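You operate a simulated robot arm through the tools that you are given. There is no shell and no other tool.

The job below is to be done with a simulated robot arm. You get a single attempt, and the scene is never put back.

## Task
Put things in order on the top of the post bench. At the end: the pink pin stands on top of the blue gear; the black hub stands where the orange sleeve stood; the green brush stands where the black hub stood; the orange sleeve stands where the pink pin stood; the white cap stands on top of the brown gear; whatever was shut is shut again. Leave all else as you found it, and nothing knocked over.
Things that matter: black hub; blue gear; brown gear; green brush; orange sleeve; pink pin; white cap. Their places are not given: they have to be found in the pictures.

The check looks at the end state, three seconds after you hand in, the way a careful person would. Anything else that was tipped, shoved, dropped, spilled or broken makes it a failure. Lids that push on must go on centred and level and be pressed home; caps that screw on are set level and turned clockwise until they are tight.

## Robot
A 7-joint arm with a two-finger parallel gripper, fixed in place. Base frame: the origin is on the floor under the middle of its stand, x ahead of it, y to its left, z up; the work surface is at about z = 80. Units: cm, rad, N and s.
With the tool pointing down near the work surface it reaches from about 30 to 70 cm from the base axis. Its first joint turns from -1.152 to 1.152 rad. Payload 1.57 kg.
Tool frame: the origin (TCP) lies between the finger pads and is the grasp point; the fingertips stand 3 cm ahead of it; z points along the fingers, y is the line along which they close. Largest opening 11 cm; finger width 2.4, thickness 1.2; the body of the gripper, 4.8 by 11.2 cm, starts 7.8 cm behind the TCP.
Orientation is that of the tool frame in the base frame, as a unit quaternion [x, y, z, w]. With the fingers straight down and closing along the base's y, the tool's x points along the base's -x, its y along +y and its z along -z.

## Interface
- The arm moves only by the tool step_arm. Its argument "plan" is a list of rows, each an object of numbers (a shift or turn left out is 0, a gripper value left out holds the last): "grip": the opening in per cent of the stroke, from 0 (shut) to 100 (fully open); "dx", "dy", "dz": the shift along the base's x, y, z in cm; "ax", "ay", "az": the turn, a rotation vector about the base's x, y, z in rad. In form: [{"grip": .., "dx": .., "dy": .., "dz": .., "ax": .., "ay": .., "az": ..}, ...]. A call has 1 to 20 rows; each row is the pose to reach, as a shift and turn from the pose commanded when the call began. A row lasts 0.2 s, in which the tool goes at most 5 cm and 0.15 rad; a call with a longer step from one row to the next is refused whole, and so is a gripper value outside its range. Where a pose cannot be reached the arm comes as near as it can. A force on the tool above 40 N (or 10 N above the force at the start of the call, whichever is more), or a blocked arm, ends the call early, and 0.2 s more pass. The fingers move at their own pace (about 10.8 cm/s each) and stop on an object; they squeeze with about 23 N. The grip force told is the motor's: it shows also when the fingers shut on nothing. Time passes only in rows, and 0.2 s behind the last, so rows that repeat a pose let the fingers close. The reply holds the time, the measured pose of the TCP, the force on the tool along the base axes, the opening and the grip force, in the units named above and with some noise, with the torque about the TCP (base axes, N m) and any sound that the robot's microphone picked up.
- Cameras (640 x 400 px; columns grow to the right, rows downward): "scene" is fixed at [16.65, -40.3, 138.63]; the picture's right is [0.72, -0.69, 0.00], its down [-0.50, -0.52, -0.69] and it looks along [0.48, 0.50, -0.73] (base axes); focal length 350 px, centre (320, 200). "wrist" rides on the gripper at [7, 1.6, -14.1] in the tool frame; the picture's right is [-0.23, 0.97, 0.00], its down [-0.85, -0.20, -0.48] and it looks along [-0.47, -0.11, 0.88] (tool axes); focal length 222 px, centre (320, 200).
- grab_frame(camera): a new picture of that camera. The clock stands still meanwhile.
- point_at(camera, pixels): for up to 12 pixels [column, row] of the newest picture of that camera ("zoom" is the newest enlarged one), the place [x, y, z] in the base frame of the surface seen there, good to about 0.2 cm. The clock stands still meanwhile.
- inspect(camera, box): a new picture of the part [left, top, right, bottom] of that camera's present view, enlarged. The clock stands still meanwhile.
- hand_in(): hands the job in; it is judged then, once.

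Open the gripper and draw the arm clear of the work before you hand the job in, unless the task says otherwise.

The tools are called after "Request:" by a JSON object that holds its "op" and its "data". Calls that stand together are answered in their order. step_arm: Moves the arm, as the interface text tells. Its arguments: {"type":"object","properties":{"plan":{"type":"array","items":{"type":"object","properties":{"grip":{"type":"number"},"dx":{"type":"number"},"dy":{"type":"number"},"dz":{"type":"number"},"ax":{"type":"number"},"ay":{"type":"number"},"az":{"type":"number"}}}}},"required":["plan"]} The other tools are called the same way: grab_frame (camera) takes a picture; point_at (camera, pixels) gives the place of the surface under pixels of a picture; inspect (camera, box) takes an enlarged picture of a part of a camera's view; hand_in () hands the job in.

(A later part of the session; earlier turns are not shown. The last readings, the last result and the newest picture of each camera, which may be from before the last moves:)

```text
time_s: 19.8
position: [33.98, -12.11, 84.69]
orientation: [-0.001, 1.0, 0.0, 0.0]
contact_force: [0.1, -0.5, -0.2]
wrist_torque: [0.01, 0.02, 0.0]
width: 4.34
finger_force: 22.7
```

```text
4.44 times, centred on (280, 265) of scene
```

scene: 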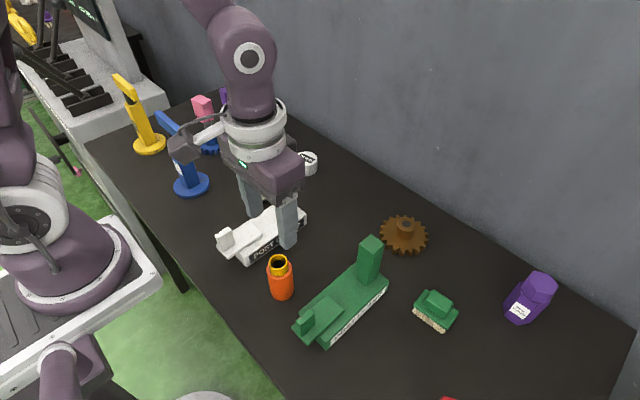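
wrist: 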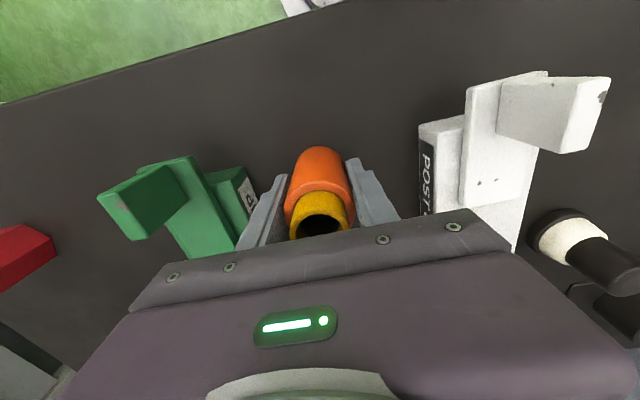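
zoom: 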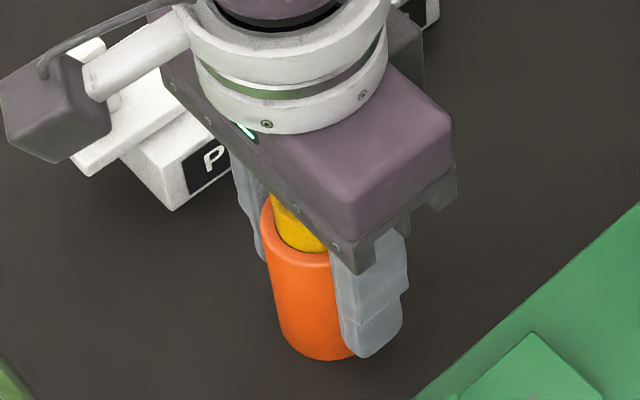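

Grip closed on the sleeve at 4.34 cm. I lift slowly 3 cm and check that sleeve and its yellow tube come together.

Request:
{"op": "step_arm", "data": {"plan": [{"dz": 0.5}, {"dz": 1.5}, {"dz": 3}, {"dz": 3}]}}

Request:
{"op": "inspect", "data": {"camera": "scene", "box": [230, 220, 330, 310]}}

Request:
{"op": "grab_frame", "data": {"camera": "wrist"}}

```text
time_s: 20.8
position: [34.09, -12.14, 87.55]
orientation: [0.0, 1.0, 0.0, -0.001]
contact_force: [-0.2, -0.9, -3.9]
wrist_torque: [-0.03, -0.02, 0.02]
width: 4.35
finger_force: 23.1
```

```text
4.44 times, centred on (280, 265) of scene
```

zoom: 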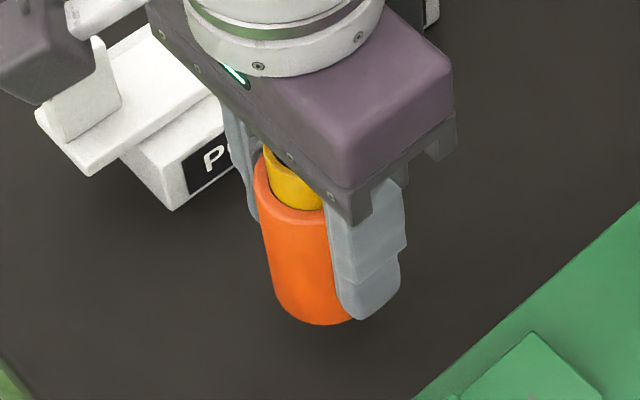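

```text
taken
```

wrist: 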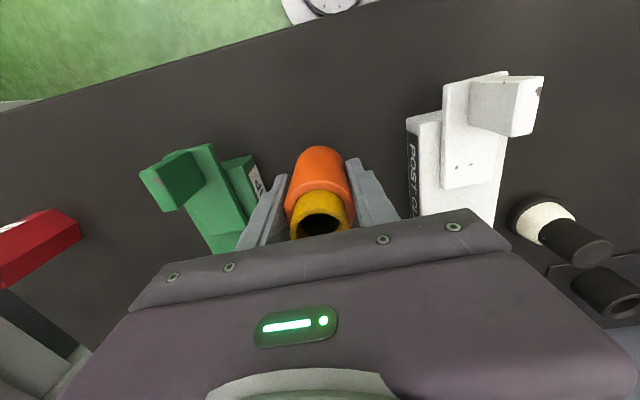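

The sleeve and yellow tube rose together. I lift to z≈99.6, carry over to the pin's old place (51.98,-6.22) and lower to 3 cm above the bench.

Request:
{"op": "step_arm", "data": {"plan": [{"dz": 4}, {"dz": 8}, {"dz": 12}, {"dx": 3.5, "dy": 1.1, "dz": 12}, {"dx": 8, "dy": 2.6, "dz": 12}, {"dx": 12.5, "dy": 4.0, "dz": 12}, {"dx": 16.5, "dy": 5.3, "dz": 12}, {"dx": 18.05, "dy": 5.85, "dz": 12}, {"dx": 18.05, "dy": 5.85, "dz": 8}, {"dx": 18.05, "dy": 5.85, "dz": 4}, {"dx": 18.05, "dy": 5.85, "dz": 0.5}, {"dx": 18.05, "dy": 5.85, "dz": 0}]}}

Request:
{"op": "inspect", "data": {"camera": "scene", "box": [280, 150, 380, 240]}}

Request:
{"op": "grab_frame", "data": {"camera": "wrist"}}

```text
time_s: 23.4
position: [52.08, -6.21, 87.43]
orientation: [0.0, 1.0, 0.0, 0.001]
contact_force: [-0.3, 0.5, -3.4]
wrist_torque: [-0.01, -0.01, 0.01]
width: 4.36
finger_force: 23.3
```

```text
4.44 times, centred on (330, 195) of scene
```

zoom: 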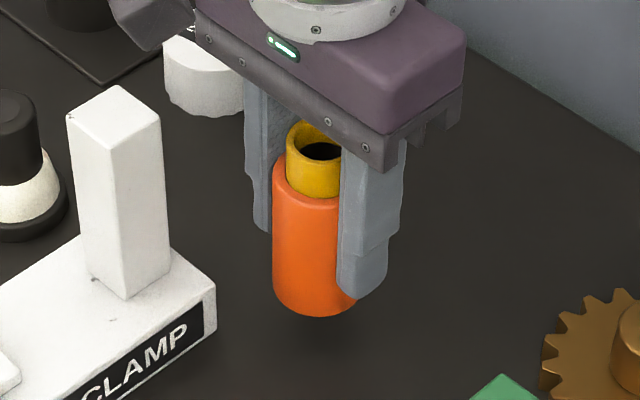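

```text
taken
```

wrist: 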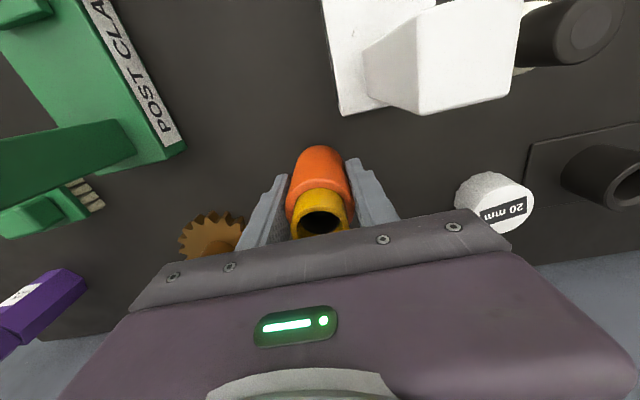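

The sleeve hangs upright over the pin's old place. I check its position on the zoom.

Request:
{"op": "point_at", "data": {"camera": "zoom", "pixels": [[308, 260], [308, 295], [308, 310], [280, 260], [308, 220], [340, 250]]}}

```text
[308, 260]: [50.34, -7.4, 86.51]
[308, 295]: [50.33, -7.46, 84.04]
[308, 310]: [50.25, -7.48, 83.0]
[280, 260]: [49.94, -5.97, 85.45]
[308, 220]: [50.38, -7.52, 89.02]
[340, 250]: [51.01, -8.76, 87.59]
```

Sleeve centre comes to about (52.1,-6.24), within 0.1 of the target. I shift x by -0.07 and lower 2.8 cm, then creep to contact.

Request:
{"op": "step_arm", "data": {"plan": [{"dx": -0.07, "dz": -1}, {"dx": -0.07, "dz": -2}, {"dx": -0.07, "dz": -2.6}, {"dx": -0.07, "dz": -2.8}, {"dx": -0.07, "dz": -2.8}]}}

```text
time_s: 24.6
position: [51.99, -6.18, 84.86]
orientation: [0.0, 1.0, 0.001, 0.002]
contact_force: [1.3, 0.1, 9.8]
wrist_torque: [0.19, -0.18, 0.09]
width: 4.3
finger_force: 23.0
```

Contact at 9.8 N: the sleeve's foot is on the bench. I ease up slightly and open.

Request:
{"op": "step_arm", "data": {"plan": [{"dz": 0.05}, {"dz": 0.05, "grip": 45}, {"dz": 0.05, "grip": 65}, {"dz": 0.05, "grip": 65}]}}

Request:
{"op": "inspect", "data": {"camera": "scene", "box": [280, 150, 380, 240]}}

Request:
{"op": "grab_frame", "data": {"camera": "wrist"}}

```text
time_s: 25.6
position: [51.89, -6.21, 84.84]
orientation: [0.001, 1.0, 0.0, 0.0]
contact_force: [0.5, 0.2, 0.6]
wrist_torque: [-0.03, -0.02, -0.02]
width: 7.15
finger_force: 0.0
```

```text
4.44 times, centred on (330, 195) of scene
```

zoom: 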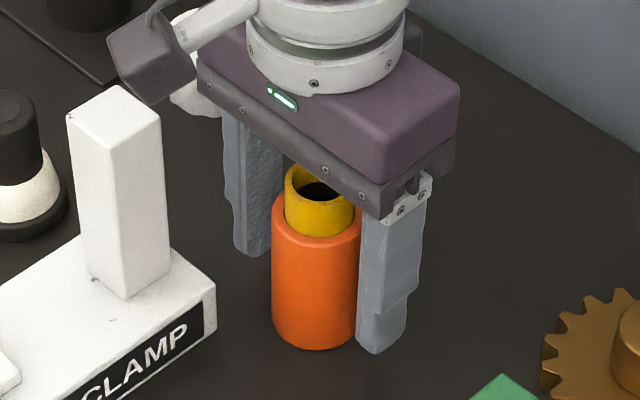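

```text
taken
```

wrist: 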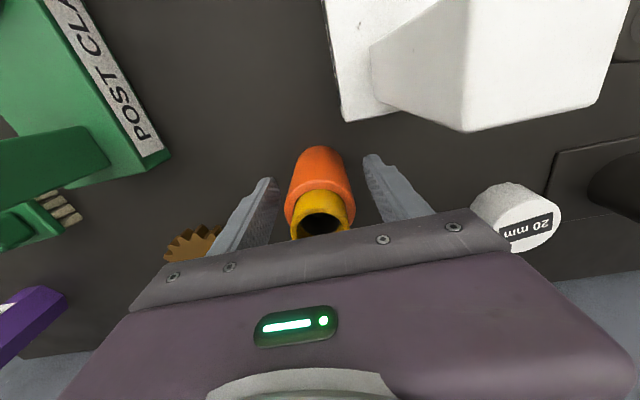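

The sleeve stands upright on its new place with fingers clear. I rise straight up, then head over to the hub.

Request:
{"op": "step_arm", "data": {"plan": [{"dz": 1.5}, {"dz": 5}, {"dz": 9.5}, {"dz": 14}, {"dz": 16}, {"dx": -2, "dy": 4, "dz": 16}, {"dx": -4, "dy": 8.5, "dz": 16}, {"dx": -6.5, "dy": 12.5, "dz": 16}, {"dx": -6.5, "dy": 15.4, "dz": 16}, {"dx": -6.5, "dy": 15.4, "dz": 16}]}}

Request:
{"op": "grab_frame", "data": {"camera": "scene"}}

Request:
{"op": "grab_frame", "data": {"camera": "wrist"}}

```text
time_s: 27.8
position: [45.38, 9.22, 100.83]
orientation: [0.0, 1.0, 0.001, 0.0]
contact_force: [-1.0, -0.4, -0.3]
wrist_torque: [0.0, -0.03, 0.02]
width: 7.13
finger_force: 0.1
```

```text
taken
```

scene: 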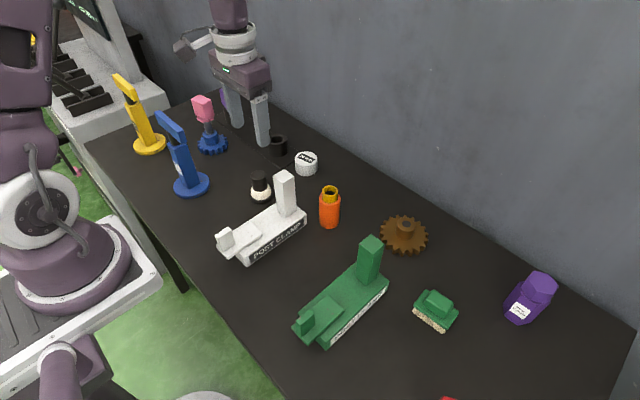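

```text
taken
```

wrist: 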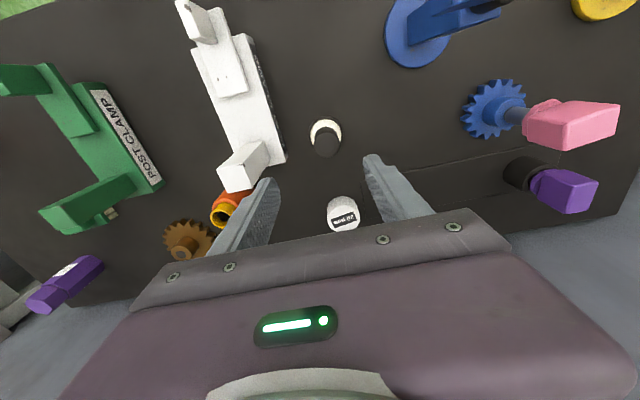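

The sleeve stands where the pin stood (scene 329,208). The hub is at (325,138) in the wrist view; I zoom in on it in both cameras.

Request:
{"op": "inspect", "data": {"camera": "scene", "box": [235, 160, 290, 210]}}

Request:
{"op": "point_at", "data": {"camera": "zoom", "pixels": [[312, 105], [275, 120], [350, 115], [312, 140], [312, 175], [312, 215], [312, 232], [312, 250], [312, 268], [240, 215], [390, 215], [350, 160]]}}

Request:
{"op": "inspect", "data": {"camera": "wrist", "box": [295, 105, 355, 170]}}

```text
8.00 times, centred on (262, 185) of scene
```

zoom: 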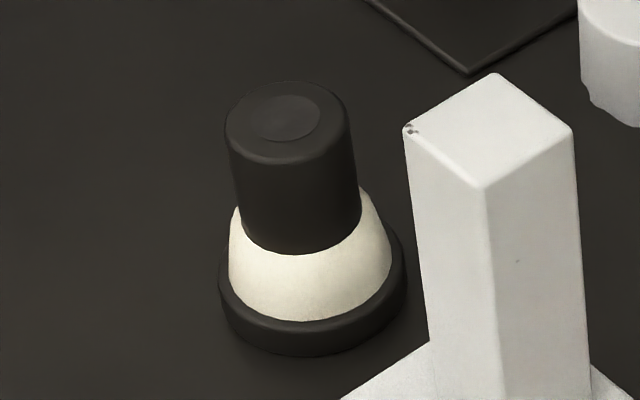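

```text
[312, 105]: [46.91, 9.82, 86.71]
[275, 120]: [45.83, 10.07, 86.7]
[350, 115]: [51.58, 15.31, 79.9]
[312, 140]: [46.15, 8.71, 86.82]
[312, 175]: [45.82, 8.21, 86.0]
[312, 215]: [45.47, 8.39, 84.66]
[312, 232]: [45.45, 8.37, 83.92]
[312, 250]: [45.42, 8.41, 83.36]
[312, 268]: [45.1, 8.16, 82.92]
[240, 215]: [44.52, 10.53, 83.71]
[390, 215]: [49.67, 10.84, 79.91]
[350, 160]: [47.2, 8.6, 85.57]
```

```text
6.15 times, centred on (325, 138) of wrist
```

zoom: 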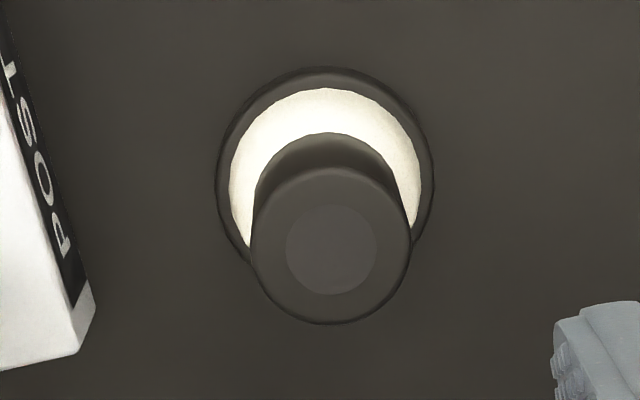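

The hub: black flange, white cone, black boss on top with a bore disc. I measure the boss rim and base edges on the wrist zoom.

Request:
{"op": "point_at", "data": {"camera": "zoom", "pixels": [[332, 248], [258, 250], [404, 250], [331, 318], [333, 178], [222, 190], [428, 190], [328, 75], [328, 100], [325, 125], [328, 140]]}}

```text
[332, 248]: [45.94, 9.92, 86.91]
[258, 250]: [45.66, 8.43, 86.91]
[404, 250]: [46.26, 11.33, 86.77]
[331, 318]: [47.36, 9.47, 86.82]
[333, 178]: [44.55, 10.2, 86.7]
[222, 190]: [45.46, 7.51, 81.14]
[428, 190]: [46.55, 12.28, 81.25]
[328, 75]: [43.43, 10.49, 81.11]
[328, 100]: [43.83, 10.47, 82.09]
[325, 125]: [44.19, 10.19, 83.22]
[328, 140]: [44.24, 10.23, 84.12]
```

Hub centre is (45.98,9.85), boss diameter about 2.95, boss from z≈83.5 to 86.85. I check the white clamp's near edge to verify finger room.

Request:
{"op": "point_at", "data": {"camera": "zoom", "pixels": [[92, 305], [75, 290], [60, 230], [70, 355], [10, 365], [110, 300]]}}

```text
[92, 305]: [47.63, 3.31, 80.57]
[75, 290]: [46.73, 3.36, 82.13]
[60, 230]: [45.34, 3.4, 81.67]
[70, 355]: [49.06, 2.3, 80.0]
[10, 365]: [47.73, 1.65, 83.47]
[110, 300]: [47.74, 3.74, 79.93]
```

The clamp edge is at y 3.4, far enough. I align over the hub, come down to tips at z≈83.8 and close on the boss.

Request:
{"op": "step_arm", "data": {"plan": [{"grip": 58, "dx": 0.43, "dy": 0.67, "dz": -2}, {"dx": 0.43, "dy": 0.67, "dz": -6}, {"dx": 0.43, "dy": 0.67, "dz": -9}, {"dx": 0.43, "dy": 0.67, "dz": -9}]}}

Request:
{"op": "grab_frame", "data": {"camera": "wrist"}}

```text
time_s: 28.8
position: [45.93, 9.82, 91.9]
orientation: [0.0, 1.0, 0.0, 0.0]
contact_force: [-0.4, -0.3, 0.0]
wrist_torque: [-0.02, -0.02, -0.01]
width: 6.36
finger_force: 0.1
```

```text
taken
```

wrist: 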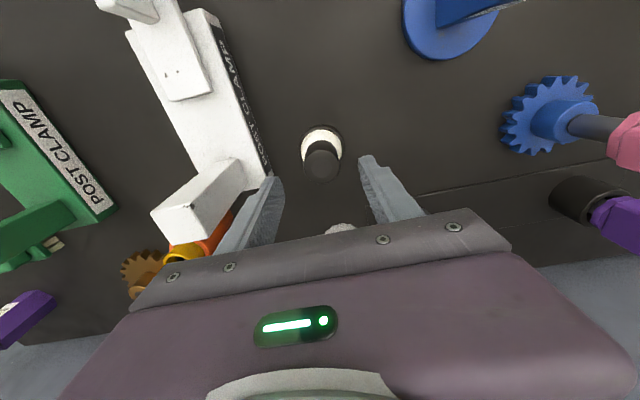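

The hub is centred between the fingers at (322,155). I go down 5.1 cm and close.

Request:
{"op": "step_arm", "data": {"plan": [{"dz": -2.5}, {"dz": -4.5}, {"dz": -5.1}, {"dz": -5.1}, {"dz": -5.1, "grip": 15}, {"dz": -5.1, "grip": 15}, {"dz": -5.1, "grip": 15}, {"dz": -5.1, "grip": 15}]}}

Request:
{"op": "grab_frame", "data": {"camera": "wrist"}}

Request:
{"op": "inspect", "data": {"camera": "scene", "box": [225, 140, 315, 215]}}

```text
time_s: 30.6
position: [45.93, 9.82, 86.62]
orientation: [0.001, 1.0, 0.0, 0.0]
contact_force: [-1.0, 0.0, 0.8]
wrist_torque: [0.02, -0.04, 0.0]
width: 3.24
finger_force: 22.8
```

```text
taken
```

wrist: 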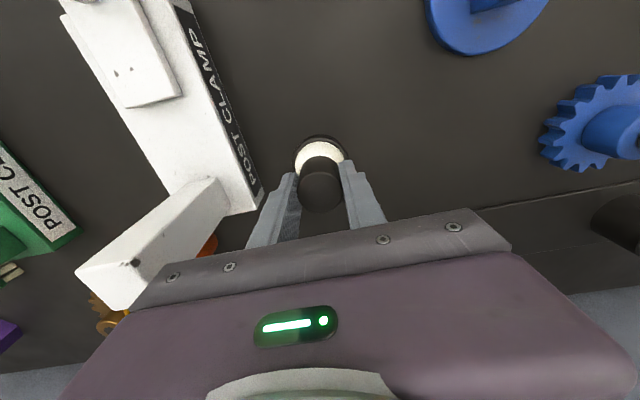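

```text
5.33 times, centred on (270, 178) of scene
```

zoom: 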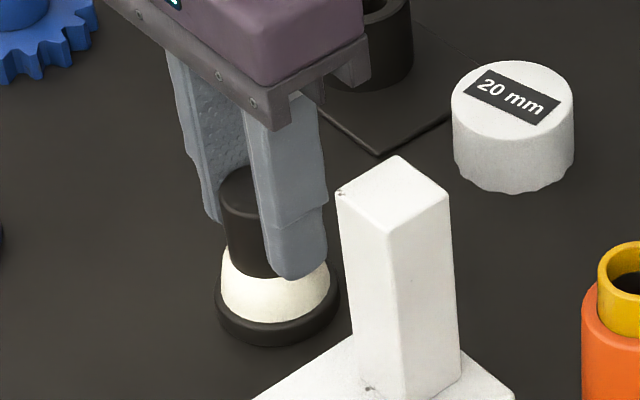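

The fingers hold the boss at 3.24 cm. I lift slowly 3 cm and check that the whole hub comes up.

Request:
{"op": "step_arm", "data": {"plan": [{"dz": 0.5}, {"dz": 1.5}, {"dz": 3}, {"dz": 3}]}}

Request:
{"op": "inspect", "data": {"camera": "scene", "box": [225, 130, 315, 205]}}

Request:
{"op": "grab_frame", "data": {"camera": "wrist"}}

```text
time_s: 31.6
position: [46.02, 9.87, 89.66]
orientation: [0.0, 1.0, 0.0, -0.001]
contact_force: [0.9, 0.1, -3.5]
wrist_torque: [0.0, 0.03, 0.02]
width: 3.19
finger_force: 22.8
```

```text
5.33 times, centred on (270, 168) of scene
```

zoom: 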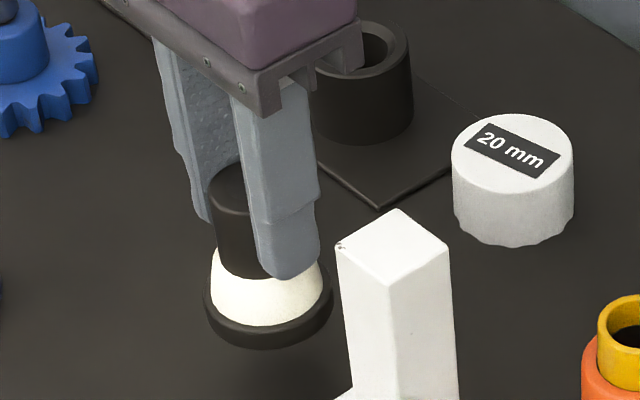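

```text
taken
```

wrist: 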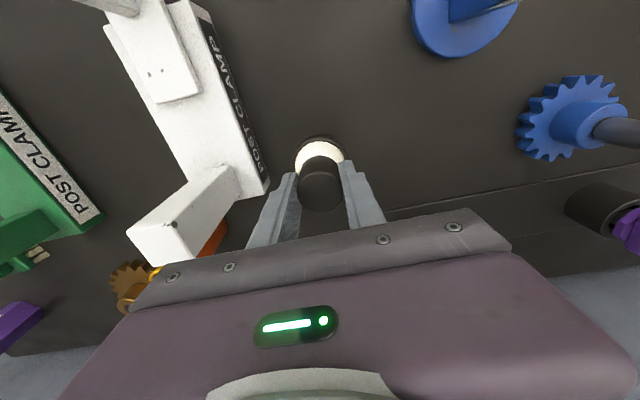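

The whole hub lifts cleanly. I raise it above the clamp posts, carry it to the sleeve's old place (33.88,-12.08) and stop 3 cm above the bench.

Request:
{"op": "step_arm", "data": {"plan": [{"dz": 4.5}, {"dz": 9}, {"dz": 13.5}, {"dx": -1.6, "dy": -3, "dz": 13.5}, {"dx": -4, "dy": -7.3, "dz": 13.5}, {"dx": -6.4, "dy": -11.6, "dz": 13.5}, {"dx": -8.8, "dy": -15.9, "dz": 13.5}, {"dx": -11, "dy": -20, "dz": 13.5}, {"dx": -12.1, "dy": -21.93, "dz": 13.5}, {"dx": -12.1, "dy": -21.93, "dz": 13.5}, {"dx": -12.1, "dy": -21.93, "dz": 9}, {"dx": -12.1, "dy": -21.93, "dz": 4.5}, {"dx": -12.1, "dy": -21.93, "dz": 1}, {"dx": -12.1, "dy": -21.93, "dz": 0}, {"dx": -12.1, "dy": -21.93, "dz": 0}]}}

Request:
{"op": "inspect", "data": {"camera": "scene", "box": [230, 220, 330, 310]}}

Request:
{"op": "grab_frame", "data": {"camera": "wrist"}}

```text
time_s: 34.8
position: [33.78, -12.15, 89.73]
orientation: [0.0, 1.0, 0.0, 0.0]
contact_force: [-0.1, -0.1, -3.0]
wrist_torque: [0.02, 0.0, 0.01]
width: 3.21
finger_force: 23.2
```

```text
4.44 times, centred on (280, 265) of scene
```

zoom: 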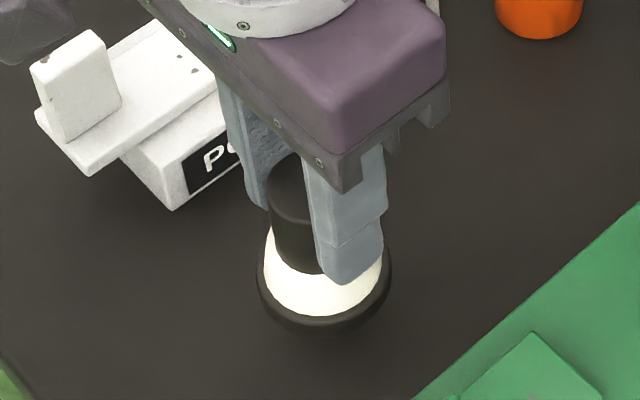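

```text
taken
```

wrist: 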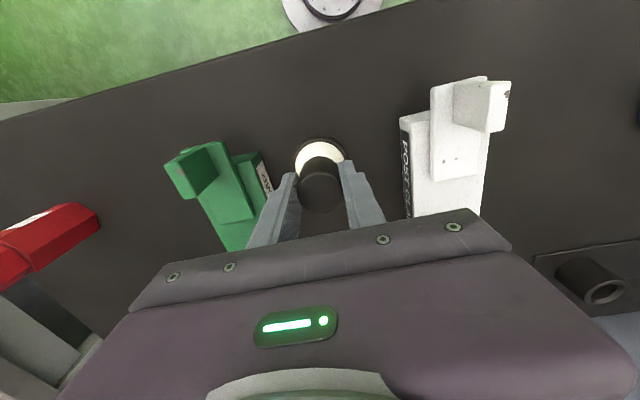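

The hub hangs level over the sleeve's old place. I measure its base on the zoom.

Request:
{"op": "point_at", "data": {"camera": "zoom", "pixels": [[325, 322], [325, 330], [263, 290], [386, 290], [325, 300], [290, 240]]}}

```text
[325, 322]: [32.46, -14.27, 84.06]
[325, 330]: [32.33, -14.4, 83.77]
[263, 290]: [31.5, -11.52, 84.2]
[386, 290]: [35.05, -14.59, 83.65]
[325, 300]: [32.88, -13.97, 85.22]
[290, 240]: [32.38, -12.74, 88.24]
```

Base centre works out to about (33.7,-12.2); I shift (+0.1,+0.07) and lower 2.7 cm.

Request:
{"op": "step_arm", "data": {"plan": [{"dx": 0.1, "dy": 0.07, "dz": -1}, {"dx": 0.1, "dy": 0.07, "dz": -2}, {"dx": 0.1, "dy": 0.07, "dz": -2.5}, {"dx": 0.1, "dy": 0.07, "dz": -2.7}, {"dx": 0.1, "dy": 0.07, "dz": -2.7}]}}

```text
time_s: 36.0
position: [34.04, -12.1, 87.04]
orientation: [0.0, 1.0, 0.0, 0.0]
contact_force: [-0.7, -0.2, -3.8]
wrist_torque: [0.0, 0.01, -0.02]
width: 3.22
finger_force: 23.1
```

No contact yet (force -3.8 = hub weight). I creep down in 0.1 cm steps.

Request:
{"op": "step_arm", "data": {"plan": [{"dz": -0.1}, {"dz": -0.2}, {"dz": -0.25}, {"dz": -0.25}]}}

```text
time_s: 37.0
position: [34.01, -11.99, 86.77]
orientation: [0.001, 1.0, 0.0, -0.001]
contact_force: [-0.5, 0.5, -3.4]
wrist_torque: [-0.02, 0.0, -0.06]
width: 3.21
finger_force: 23.3
```

Still no contact at commanded z 86.79. I continue slowly.

Request:
{"op": "step_arm", "data": {"plan": [{"dz": -0.05}, {"dz": -0.1}, {"dz": -0.1}]}}

```text
time_s: 37.8
position: [33.93, -12.02, 86.66]
orientation: [0.0, 1.0, 0.0, -0.001]
contact_force: [0.1, 2.2, 14.9]
wrist_torque: [0.1, -0.07, 0.0]
width: 3.21
finger_force: 22.3
```

Contact at 14.9 N. I ease up 0.05 and open.

Request:
{"op": "step_arm", "data": {"plan": [{"dz": 0.05}, {"dz": 0.05, "grip": 40}, {"dz": 0.05, "grip": 60}, {"dz": 0.05, "grip": 60}]}}

Request:
{"op": "inspect", "data": {"camera": "scene", "box": [230, 220, 330, 310]}}

Request:
{"op": "grab_frame", "data": {"camera": "wrist"}}

```text
time_s: 38.8
position: [33.9, -11.98, 86.71]
orientation: [0.0, 1.0, 0.0, -0.001]
contact_force: [1.6, 0.2, -0.4]
wrist_torque: [-0.02, 0.02, 0.03]
width: 6.61
finger_force: 0.2
```

```text
4.44 times, centred on (280, 265) of scene
```

zoom: 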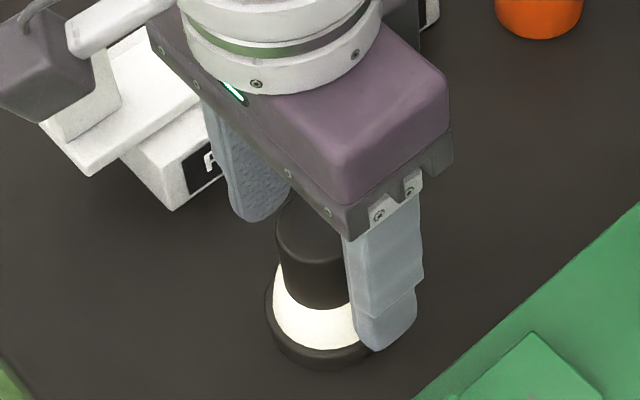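

```text
taken
```

wrist: 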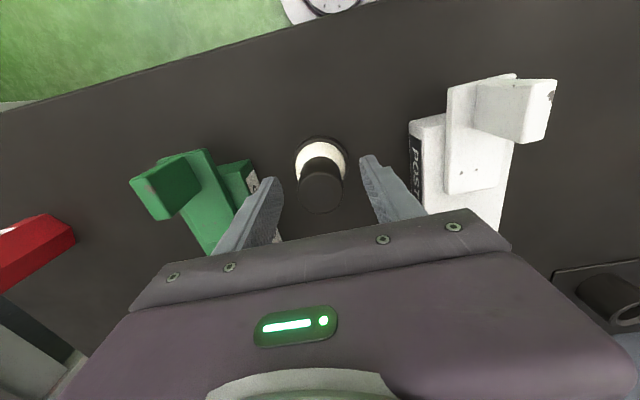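

The hub stands free. I rise straight up and go over to the green brush around (49.5,-34).

Request:
{"op": "step_arm", "data": {"plan": [{"dz": 1.5}, {"dz": 5}, {"dz": 9.5}, {"dz": 14}, {"dz": 16}, {"dx": 2.5, "dy": -3.5, "dz": 16}, {"dx": 5, "dy": -7.5, "dz": 16}, {"dx": 7.5, "dy": -11.5, "dz": 16}, {"dx": 10, "dy": -15, "dz": 16}, {"dx": 12.5, "dy": -18.5, "dz": 16}, {"dx": 14.5, "dy": -22, "dz": 16}, {"dx": 14.5, "dy": -22, "dz": 16}]}}

Request:
{"op": "grab_frame", "data": {"camera": "scene"}}

Request:
{"op": "grab_frame", "data": {"camera": "wrist"}}

```text
time_s: 41.4
position: [48.52, -34.07, 102.62]
orientation: [0.0, 1.0, 0.0, 0.0]
contact_force: [-0.3, -0.1, 0.0]
wrist_torque: [-0.04, 0.01, 0.03]
width: 6.59
finger_force: 0.1
```

```text
taken
```

scene: 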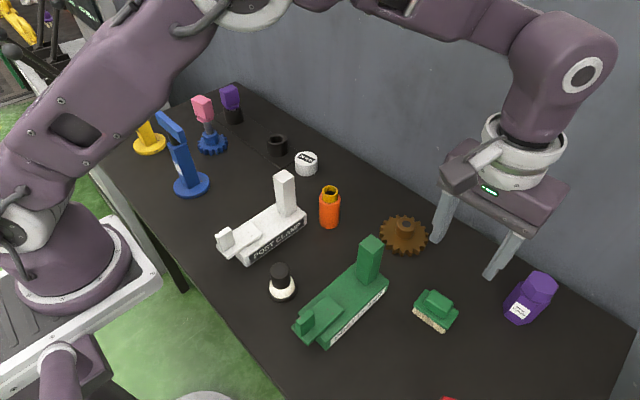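

```text
taken
```

wrist: 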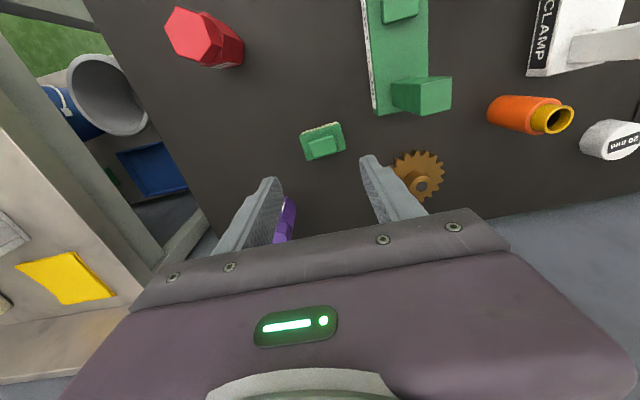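

The hub now stands at (281,283) in the scene, where the sleeve was. The brush shows at (323,142) in the wrist view; I zoom in on it.

Request:
{"op": "inspect", "data": {"camera": "wrist", "box": [293, 112, 353, 172]}}

Request:
{"op": "point_at", "data": {"camera": "zoom", "pixels": [[320, 220], [230, 205], [415, 155], [455, 240], [272, 305], [270, 230], [390, 200], [410, 240], [300, 290], [320, 160], [240, 180], [330, 140]]}}

Request:
{"op": "inspect", "data": {"camera": "scene", "box": [400, 275, 475, 345]}}

```text
6.67 times, centred on (323, 142) of wrist
```

zoom: 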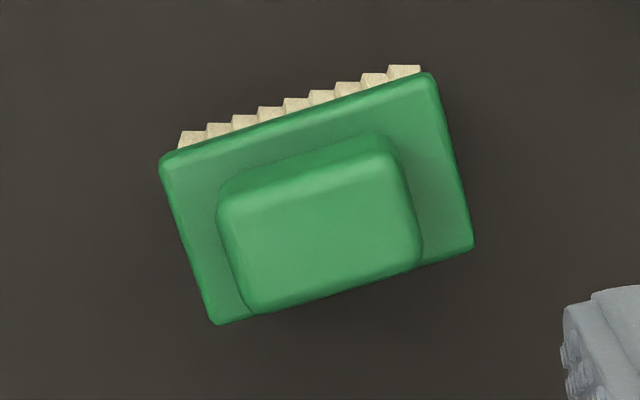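

```text
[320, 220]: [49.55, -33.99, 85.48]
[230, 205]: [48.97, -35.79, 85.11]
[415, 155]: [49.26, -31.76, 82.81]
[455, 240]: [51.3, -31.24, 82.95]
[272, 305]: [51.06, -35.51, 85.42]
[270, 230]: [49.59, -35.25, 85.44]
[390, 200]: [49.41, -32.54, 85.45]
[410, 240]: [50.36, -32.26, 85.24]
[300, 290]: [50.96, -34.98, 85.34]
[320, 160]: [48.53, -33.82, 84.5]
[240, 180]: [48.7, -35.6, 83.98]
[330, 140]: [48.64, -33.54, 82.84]
```

```text
5.71 times, centred on (438, 310) of scene
```

zoom: 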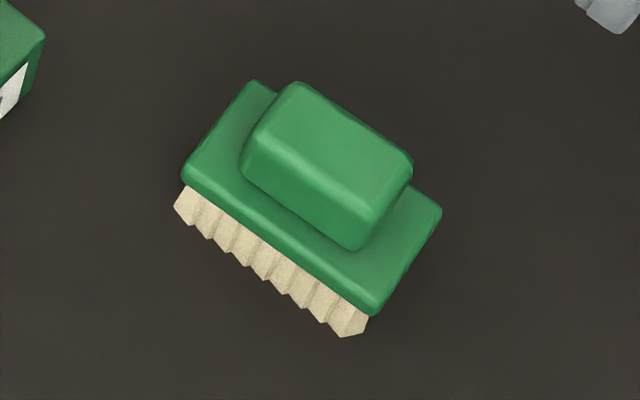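

I measure the plate and handle corners on this zoom to get the brush's centre and orientation.

Request:
{"op": "point_at", "data": {"camera": "zoom", "pixels": [[257, 88], [434, 212], [372, 300], [190, 172], [295, 90], [405, 162], [368, 208], [252, 142], [325, 145], [380, 245], [345, 325], [180, 205]]}}

Request:
{"op": "inspect", "data": {"camera": "wrist", "box": [293, 112, 353, 172]}}

Request:
{"op": "point_at", "data": {"camera": "zoom", "pixels": [[168, 162], [430, 85], [467, 240], [217, 318], [228, 200], [388, 158], [415, 255], [255, 305]]}}

```text
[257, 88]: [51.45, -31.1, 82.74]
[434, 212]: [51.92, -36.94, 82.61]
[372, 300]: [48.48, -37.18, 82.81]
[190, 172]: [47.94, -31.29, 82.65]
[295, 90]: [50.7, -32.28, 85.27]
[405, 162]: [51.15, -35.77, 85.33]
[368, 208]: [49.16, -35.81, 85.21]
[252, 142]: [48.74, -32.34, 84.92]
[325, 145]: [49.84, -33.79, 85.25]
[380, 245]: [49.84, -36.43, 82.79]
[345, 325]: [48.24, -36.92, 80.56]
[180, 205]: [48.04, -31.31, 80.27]
```

```text
6.67 times, centred on (323, 142) of wrist
```

zoom: 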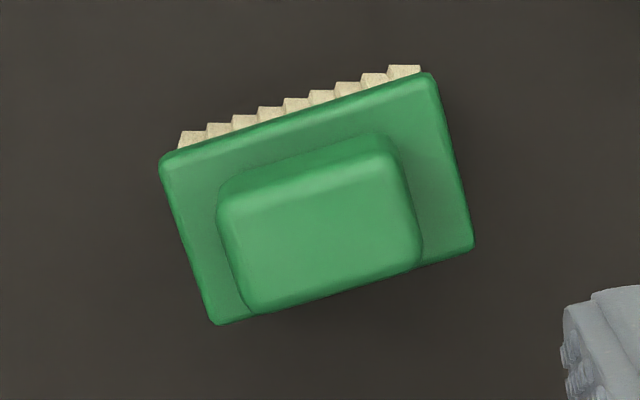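

```text
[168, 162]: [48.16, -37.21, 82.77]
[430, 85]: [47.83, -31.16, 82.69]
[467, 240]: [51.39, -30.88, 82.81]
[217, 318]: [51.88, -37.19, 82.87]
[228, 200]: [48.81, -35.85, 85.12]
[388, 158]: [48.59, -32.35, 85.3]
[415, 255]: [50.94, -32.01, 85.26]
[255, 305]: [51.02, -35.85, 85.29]
```

Brush centre is (49.88,-34.1), handle 3.7 × 2.2 with top z 85.3, yaw about +0.075 rad. I check the purple union's position for clearance.

Request:
{"op": "point_at", "data": {"camera": "scene", "pixels": [[537, 285], [520, 300], [510, 305], [548, 282], [520, 318], [450, 398]]}}

```text
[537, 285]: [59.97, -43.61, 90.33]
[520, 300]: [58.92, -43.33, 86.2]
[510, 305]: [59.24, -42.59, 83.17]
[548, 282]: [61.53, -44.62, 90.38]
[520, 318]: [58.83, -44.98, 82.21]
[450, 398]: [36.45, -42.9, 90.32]
```

Clear. I align over the brush with yaw +0.075 and come down to just above it.

Request:
{"op": "step_arm", "data": {"plan": [{"grip": 60, "dx": 0.7, "dy": -0.04, "dz": -2, "az": 0.075}, {"dx": 1.4, "dy": -0.04, "dz": -6, "az": 0.075}, {"dx": 1.4, "dy": -0.04, "dz": -10, "az": 0.075}, {"dx": 1.4, "dy": -0.04, "dz": -12, "az": 0.075}, {"dx": 1.4, "dy": -0.04, "dz": -12, "az": 0.075}]}}

Request:
{"op": "grab_frame", "data": {"camera": "wrist"}}

```text
time_s: 42.6
position: [49.92, -33.95, 90.62]
orientation: [-0.037, 0.999, 0.0, 0.0]
contact_force: [0.2, 0.2, -0.6]
wrist_torque: [-0.02, 0.01, -0.02]
width: 6.61
finger_force: 0.1
```

```text
taken
```

wrist: 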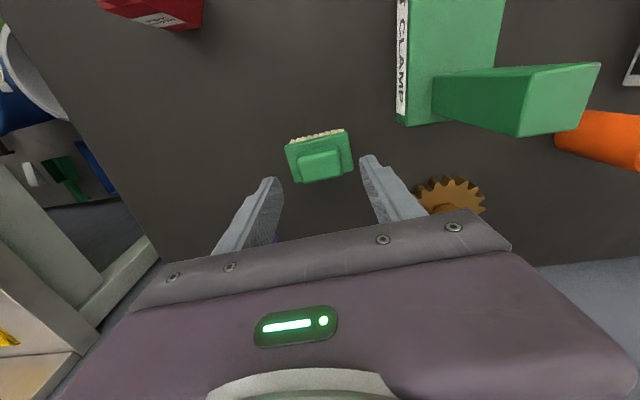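

The brush is centred between the fingers at (320,160). I go down 4.5 cm (tips just above the plate) and close on the handle.

Request:
{"op": "step_arm", "data": {"plan": [{"dz": -2}, {"dz": -4}, {"dz": -4.5}, {"dz": -4.5}, {"dz": -4.5, "grip": 20}, {"dz": -4.5, "grip": 20}, {"dz": -4.5, "grip": 20}, {"dz": -4.5, "grip": 20}]}}

Request:
{"op": "inspect", "data": {"camera": "scene", "box": [390, 250, 490, 345]}}

Request:
{"op": "grab_frame", "data": {"camera": "wrist"}}

```text
time_s: 44.4
position: [49.96, -34.04, 86.34]
orientation: [-0.037, 0.999, 0.0, -0.001]
contact_force: [-0.1, -0.3, -0.6]
wrist_torque: [0.02, 0.0, 0.02]
width: 4.13
finger_force: 23.6
```

```text
4.21 times, centred on (440, 298) of scene
```

zoom: 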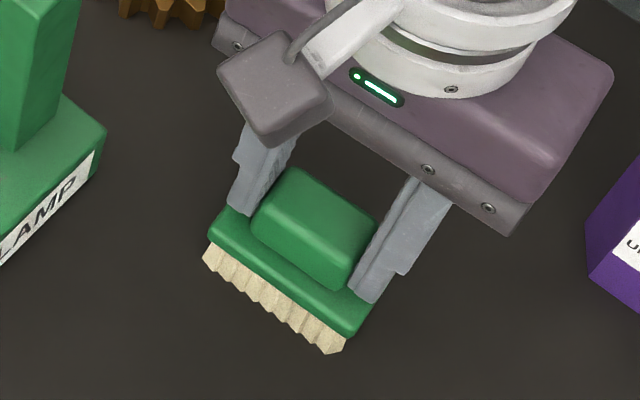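

```text
taken
```

wrist: 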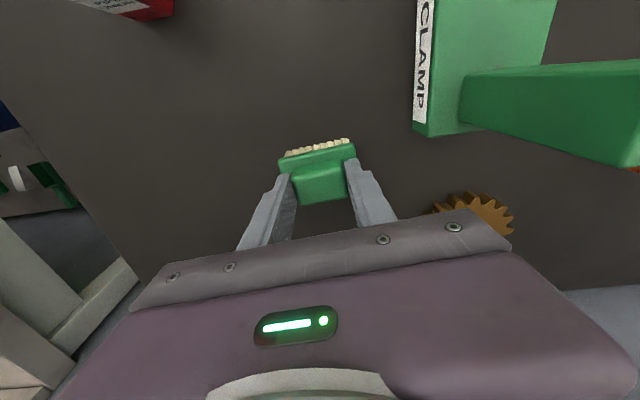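

The handle is held at 4.13 cm. I lift slowly 3 cm to check the grip.

Request:
{"op": "step_arm", "data": {"plan": [{"dz": 0.5}, {"dz": 1.5}, {"dz": 3}, {"dz": 3}]}}

Request:
{"op": "inspect", "data": {"camera": "scene", "box": [390, 240, 490, 335]}}

```text
time_s: 45.4
position: [49.89, -34.11, 89.31]
orientation: [-0.037, 0.999, -0.001, 0.0]
contact_force: [-0.8, 0.4, -1.6]
wrist_torque: [-0.01, -0.02, 0.0]
width: 4.11
finger_force: 22.8
```

```text
4.21 times, centred on (440, 288) of scene
```

zoom: 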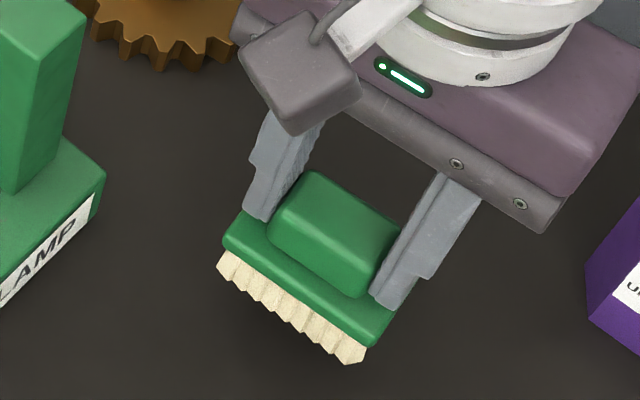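

The brush is held level. I raise it to z≈103, carry it over to the hub's old place (45.98,9.87) and lower to about 3 cm above the bench.

Request:
{"op": "step_arm", "data": {"plan": [{"dz": 4.5}, {"dz": 9}, {"dz": 13.5}, {"dx": -0.3, "dy": 3, "dz": 13.8}, {"dx": -0.7, "dy": 7.5, "dz": 13.8}, {"dx": -1.1, "dy": 12.2, "dz": 13.8}, {"dx": -1.5, "dy": 17, "dz": 13.8}, {"dx": -1.9, "dy": 21.8, "dz": 13.8}, {"dx": -2.3, "dy": 26.5, "dz": 13.8}, {"dx": -2.7, "dy": 31.2, "dz": 13.8}, {"dx": -3.1, "dy": 36, "dz": 13.8}, {"dx": -3.5, "dy": 40.5, "dz": 13.8}, {"dx": -3.9, "dy": 43.92, "dz": 13.8}, {"dx": -3.9, "dy": 43.92, "dz": 13.8}, {"dx": -3.9, "dy": 43.92, "dz": 9.5}, {"dx": -3.9, "dy": 43.92, "dz": 5}, {"dx": -3.9, "dy": 43.92, "dz": 1}, {"dx": -3.9, "dy": 43.92, "dz": 0}, {"dx": -3.9, "dy": 43.92, "dz": 0}]}}

Request:
{"op": "grab_frame", "data": {"camera": "wrist"}}

Request:
{"op": "inspect", "data": {"camera": "scene", "box": [215, 130, 315, 215]}}

```text
time_s: 49.4
position: [45.88, 9.8, 89.21]
orientation: [-0.038, 0.999, 0.0, 0.0]
contact_force: [-0.7, 0.0, 0.2]
wrist_torque: [-0.05, -0.03, 0.02]
width: 4.15
finger_force: 22.6
```

```text
taken
```

wrist: 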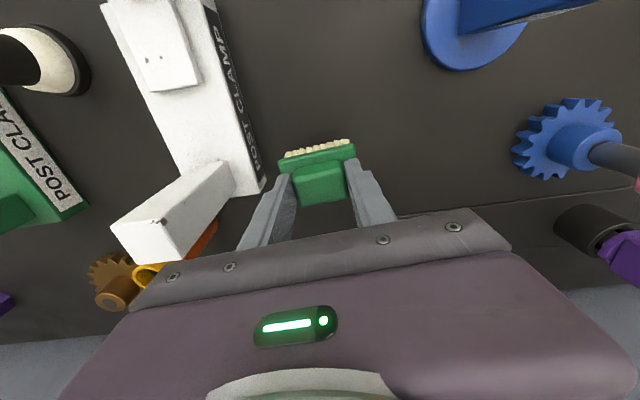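

```text
4.71 times, centred on (265, 172) of scene
```

zoom: 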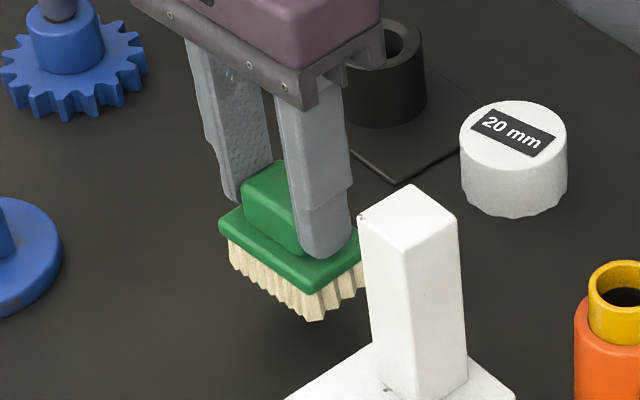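

The brush is level above the place. I lower 2.7 cm, then creep.

Request:
{"op": "step_arm", "data": {"plan": [{"dx": 0.05, "dy": 0.03, "dz": -1}, {"dx": 0.05, "dy": 0.03, "dz": -2}, {"dx": 0.05, "dy": 0.03, "dz": -2.5}, {"dx": 0.05, "dy": 0.03, "dz": -2.7}, {"dx": 0.05, "dy": 0.03, "dz": -2.7}]}}

```text
time_s: 50.6
position: [45.91, 9.89, 86.66]
orientation: [-0.038, 0.999, 0.0, 0.0]
contact_force: [-0.5, 0.1, -1.3]
wrist_torque: [-0.04, 0.02, -0.01]
width: 4.12
finger_force: 23.4
```

No contact yet; I creep down further.

Request:
{"op": "step_arm", "data": {"plan": [{"dz": -0.1}, {"dz": -0.2}, {"dz": -0.28}, {"dz": -0.28}]}}

```text
time_s: 51.6
position: [45.93, 9.83, 86.37]
orientation: [-0.038, 0.999, 0.0, 0.002]
contact_force: [-2.8, -0.3, 11.2]
wrist_torque: [-0.04, 0.07, -0.01]
width: 4.15
finger_force: 23.2
```

Contact at 11 N: the bristles are on the bench. I open the fingers (a moderate opening, the clamp is at y 3.4).

Request:
{"op": "step_arm", "data": {"plan": [{"dz": 0.05}, {"dz": 0.05, "grip": 45}, {"dz": 0.05, "grip": 60}, {"dz": 0.05, "grip": 60}]}}

Request:
{"op": "inspect", "data": {"camera": "scene", "box": [215, 130, 315, 215]}}

Request:
{"op": "grab_frame", "data": {"camera": "wrist"}}

```text
time_s: 52.6
position: [45.93, 9.75, 86.19]
orientation: [-0.037, 0.999, 0.0, 0.0]
contact_force: [0.6, 0.4, -0.4]
wrist_torque: [0.01, 0.01, -0.03]
width: 6.61
finger_force: 0.0
```

```text
4.71 times, centred on (265, 172) of scene
```

zoom: 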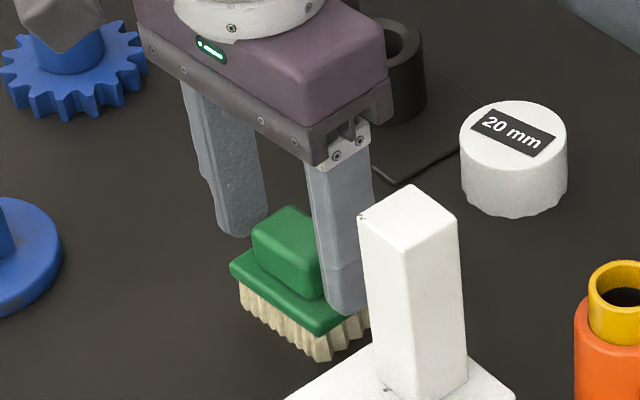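

```text
taken
```

wrist: 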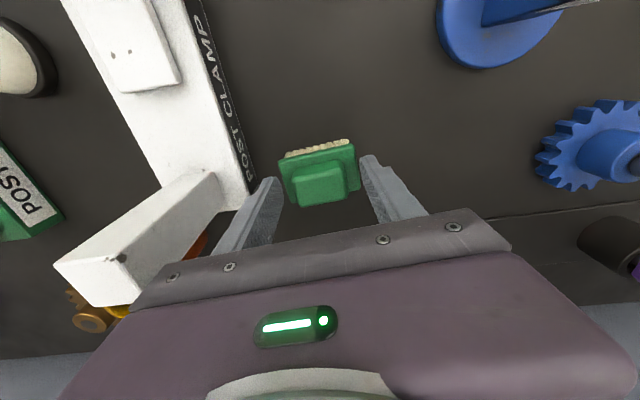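

The brush stands free. I rise straight up and go over the white cap near (59.7,9.2), turning the yaw back.

Request:
{"op": "step_arm", "data": {"plan": [{"dz": 1.5}, {"dz": 5}, {"dz": 9.5}, {"dz": 14}, {"dx": 2, "dz": 14.7, "az": -0.075}, {"dx": 6, "dz": 14.7, "az": -0.075}, {"dx": 10, "dz": 14.7, "az": -0.075}, {"dx": 12.5, "dy": -0.5, "dz": 14.7, "az": -0.075}, {"dx": 12.5, "dy": -0.5, "dz": 14.7, "az": -0.075}]}}

Request:
{"op": "grab_frame", "data": {"camera": "scene"}}

Request:
{"op": "grab_frame", "data": {"camera": "wrist"}}

```text
time_s: 54.6
position: [58.44, 9.39, 101.04]
orientation: [-0.001, 1.0, 0.0, 0.0]
contact_force: [0.3, -0.7, 0.6]
wrist_torque: [0.01, 0.0, 0.02]
width: 6.6
finger_force: 0.0
```

```text
taken
```

scene: 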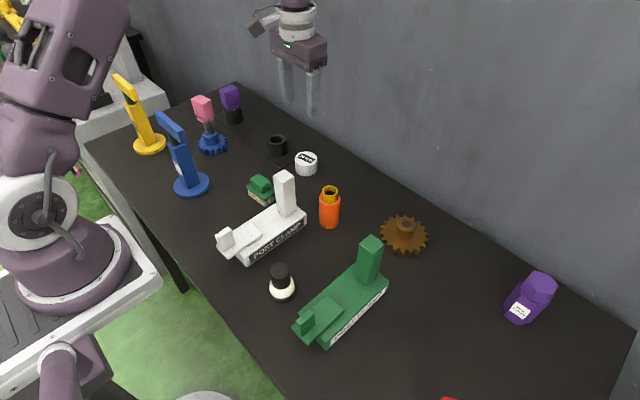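

```text
taken
```

wrist: 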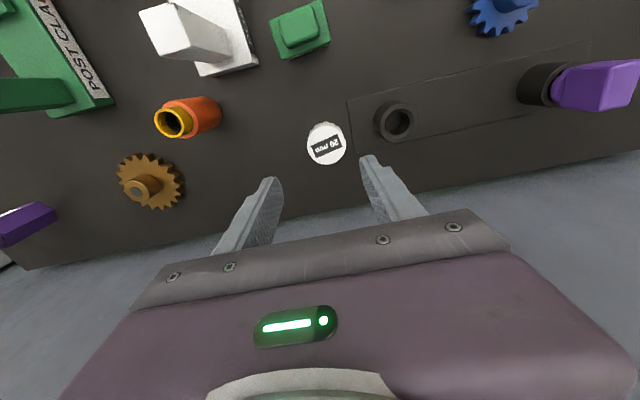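

The brush stands at the hub's old place (scene 262,187). Now I zoom in on the white cap (wrist 326,143) and the brown gear (wrist 150,182).

Request:
{"op": "inspect", "data": {"camera": "wrist", "box": [300, 115, 355, 170]}}

Request:
{"op": "point_at", "data": {"camera": "zoom", "pixels": [[320, 220], [190, 215], [450, 215], [315, 320], [315, 150], [310, 90], [320, 240], [250, 300], [400, 300]]}}

Request:
{"op": "inspect", "data": {"camera": "scene", "box": [285, 140, 330, 185]}}

Request:
{"op": "point_at", "data": {"camera": "zoom", "pixels": [[305, 110], [205, 125], [410, 135], [300, 185], [305, 230], [305, 280], [305, 285], [215, 180], [400, 200]]}}

```text
7.27 times, centred on (328, 142) of wrist
```

zoom: 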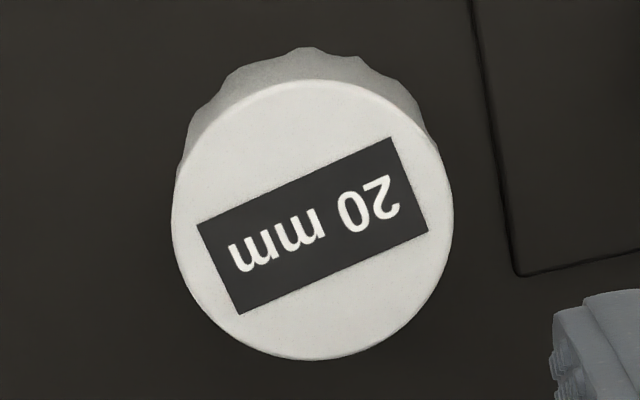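

```text
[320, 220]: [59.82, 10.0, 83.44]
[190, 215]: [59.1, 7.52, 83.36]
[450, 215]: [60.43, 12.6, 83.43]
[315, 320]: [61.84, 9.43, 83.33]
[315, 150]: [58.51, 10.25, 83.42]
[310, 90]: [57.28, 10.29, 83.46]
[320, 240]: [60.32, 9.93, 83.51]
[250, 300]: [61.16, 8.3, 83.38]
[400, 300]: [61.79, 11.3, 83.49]
```

```text
8.89 times, centred on (308, 162) of scene
```

zoom: 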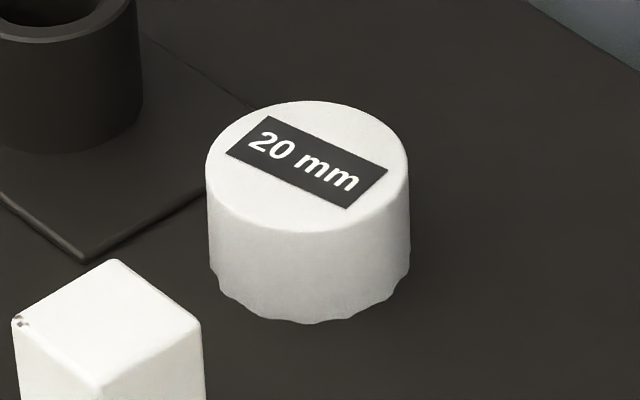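

```text
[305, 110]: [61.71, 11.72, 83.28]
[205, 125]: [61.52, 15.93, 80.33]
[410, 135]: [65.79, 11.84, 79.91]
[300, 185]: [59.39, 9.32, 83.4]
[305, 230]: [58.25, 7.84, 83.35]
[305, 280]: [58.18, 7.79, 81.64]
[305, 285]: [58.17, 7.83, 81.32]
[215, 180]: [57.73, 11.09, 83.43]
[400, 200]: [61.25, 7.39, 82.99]
```

Cap centre is about (59.88,9.87), diameter 5.25, top z 83.4. Now I measure the brown gear's boss from both cameras.

Request:
{"op": "inspect", "data": {"camera": "scene", "box": [375, 205, 435, 262]}}

Request:
{"op": "point_at", "data": {"camera": "zoom", "pixels": [[320, 138], [260, 140], [380, 140], [320, 112], [320, 165], [320, 200], [320, 240], [320, 270], [140, 220], [500, 220], [305, 145], [335, 133]]}}

Request:
{"op": "inspect", "data": {"camera": "wrist", "box": [115, 150, 190, 215]}}

```text
7.02 times, centred on (405, 234) of scene
```

zoom: 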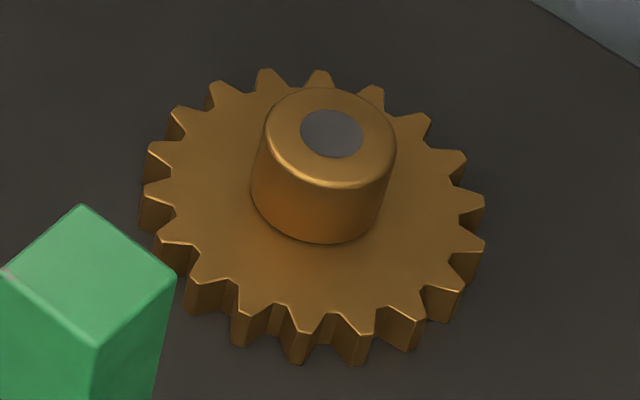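

```text
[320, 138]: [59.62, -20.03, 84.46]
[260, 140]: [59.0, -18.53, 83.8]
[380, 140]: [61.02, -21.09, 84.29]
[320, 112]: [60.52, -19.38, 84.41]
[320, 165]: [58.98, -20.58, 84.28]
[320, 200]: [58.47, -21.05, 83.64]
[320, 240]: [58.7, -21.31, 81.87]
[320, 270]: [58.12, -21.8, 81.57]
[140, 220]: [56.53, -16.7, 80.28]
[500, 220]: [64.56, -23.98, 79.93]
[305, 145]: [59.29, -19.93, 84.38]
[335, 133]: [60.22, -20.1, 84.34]
```

```text
6.15 times, centred on (152, 182) of wrist
```

zoom: 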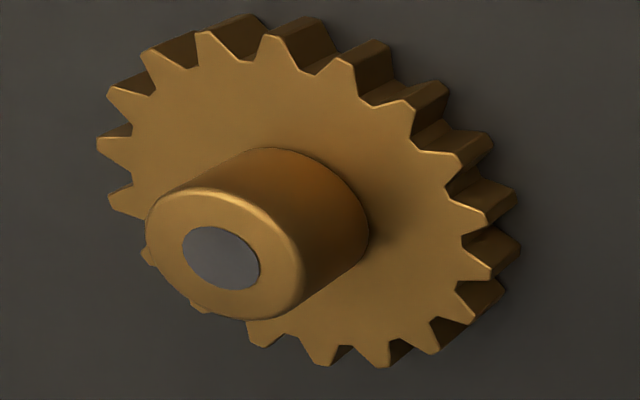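

The disc on the brown gear's boss is centred near (331,134) in the scene zoom and (221,257) in the wrist zoom. I measure it in the wrist zoom.

Request:
{"op": "point_at", "data": {"camera": "zoom", "pixels": [[221, 257], [185, 240], [258, 275], [215, 230], [228, 287], [155, 230], [290, 285], [200, 200], [245, 313]]}}

Request:
{"op": "inspect", "data": {"camera": "scene", "box": [390, 210, 420, 240]}}

```text
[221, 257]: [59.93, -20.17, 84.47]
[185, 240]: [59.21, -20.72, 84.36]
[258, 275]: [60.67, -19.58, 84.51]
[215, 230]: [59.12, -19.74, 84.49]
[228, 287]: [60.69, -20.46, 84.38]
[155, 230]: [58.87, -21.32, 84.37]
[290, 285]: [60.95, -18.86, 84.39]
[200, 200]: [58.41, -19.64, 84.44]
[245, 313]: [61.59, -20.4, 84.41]
```

```text
13.33 times, centred on (405, 225) of scene
```

zoom: 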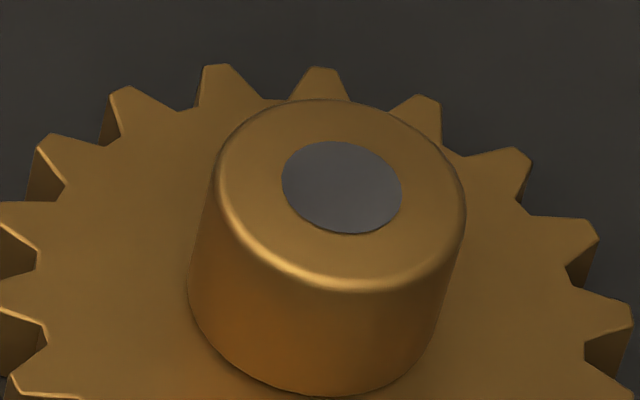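

I take the disc centre in this scene zoom too, and check the green post near the gear for clearance.

Request:
{"op": "point_at", "data": {"camera": "zoom", "pixels": [[342, 187], [285, 185], [400, 190], [345, 145], [350, 230], [222, 175], [460, 205], [345, 102], [340, 278]]}}

Request:
{"op": "point_at", "data": {"camera": "scene", "pixels": [[371, 237], [382, 243], [372, 250], [360, 243], [378, 275], [500, 150]]}}

```text
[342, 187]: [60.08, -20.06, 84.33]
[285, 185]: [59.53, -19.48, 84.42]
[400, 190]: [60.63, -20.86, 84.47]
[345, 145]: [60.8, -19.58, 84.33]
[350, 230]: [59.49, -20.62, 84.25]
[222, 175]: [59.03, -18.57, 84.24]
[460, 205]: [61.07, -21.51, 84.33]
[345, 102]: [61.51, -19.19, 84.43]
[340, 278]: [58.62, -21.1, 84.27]
```

```text
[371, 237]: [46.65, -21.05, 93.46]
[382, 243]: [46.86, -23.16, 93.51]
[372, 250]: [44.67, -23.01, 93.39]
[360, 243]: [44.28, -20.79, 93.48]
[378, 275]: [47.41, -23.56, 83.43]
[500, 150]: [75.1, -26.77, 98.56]
```

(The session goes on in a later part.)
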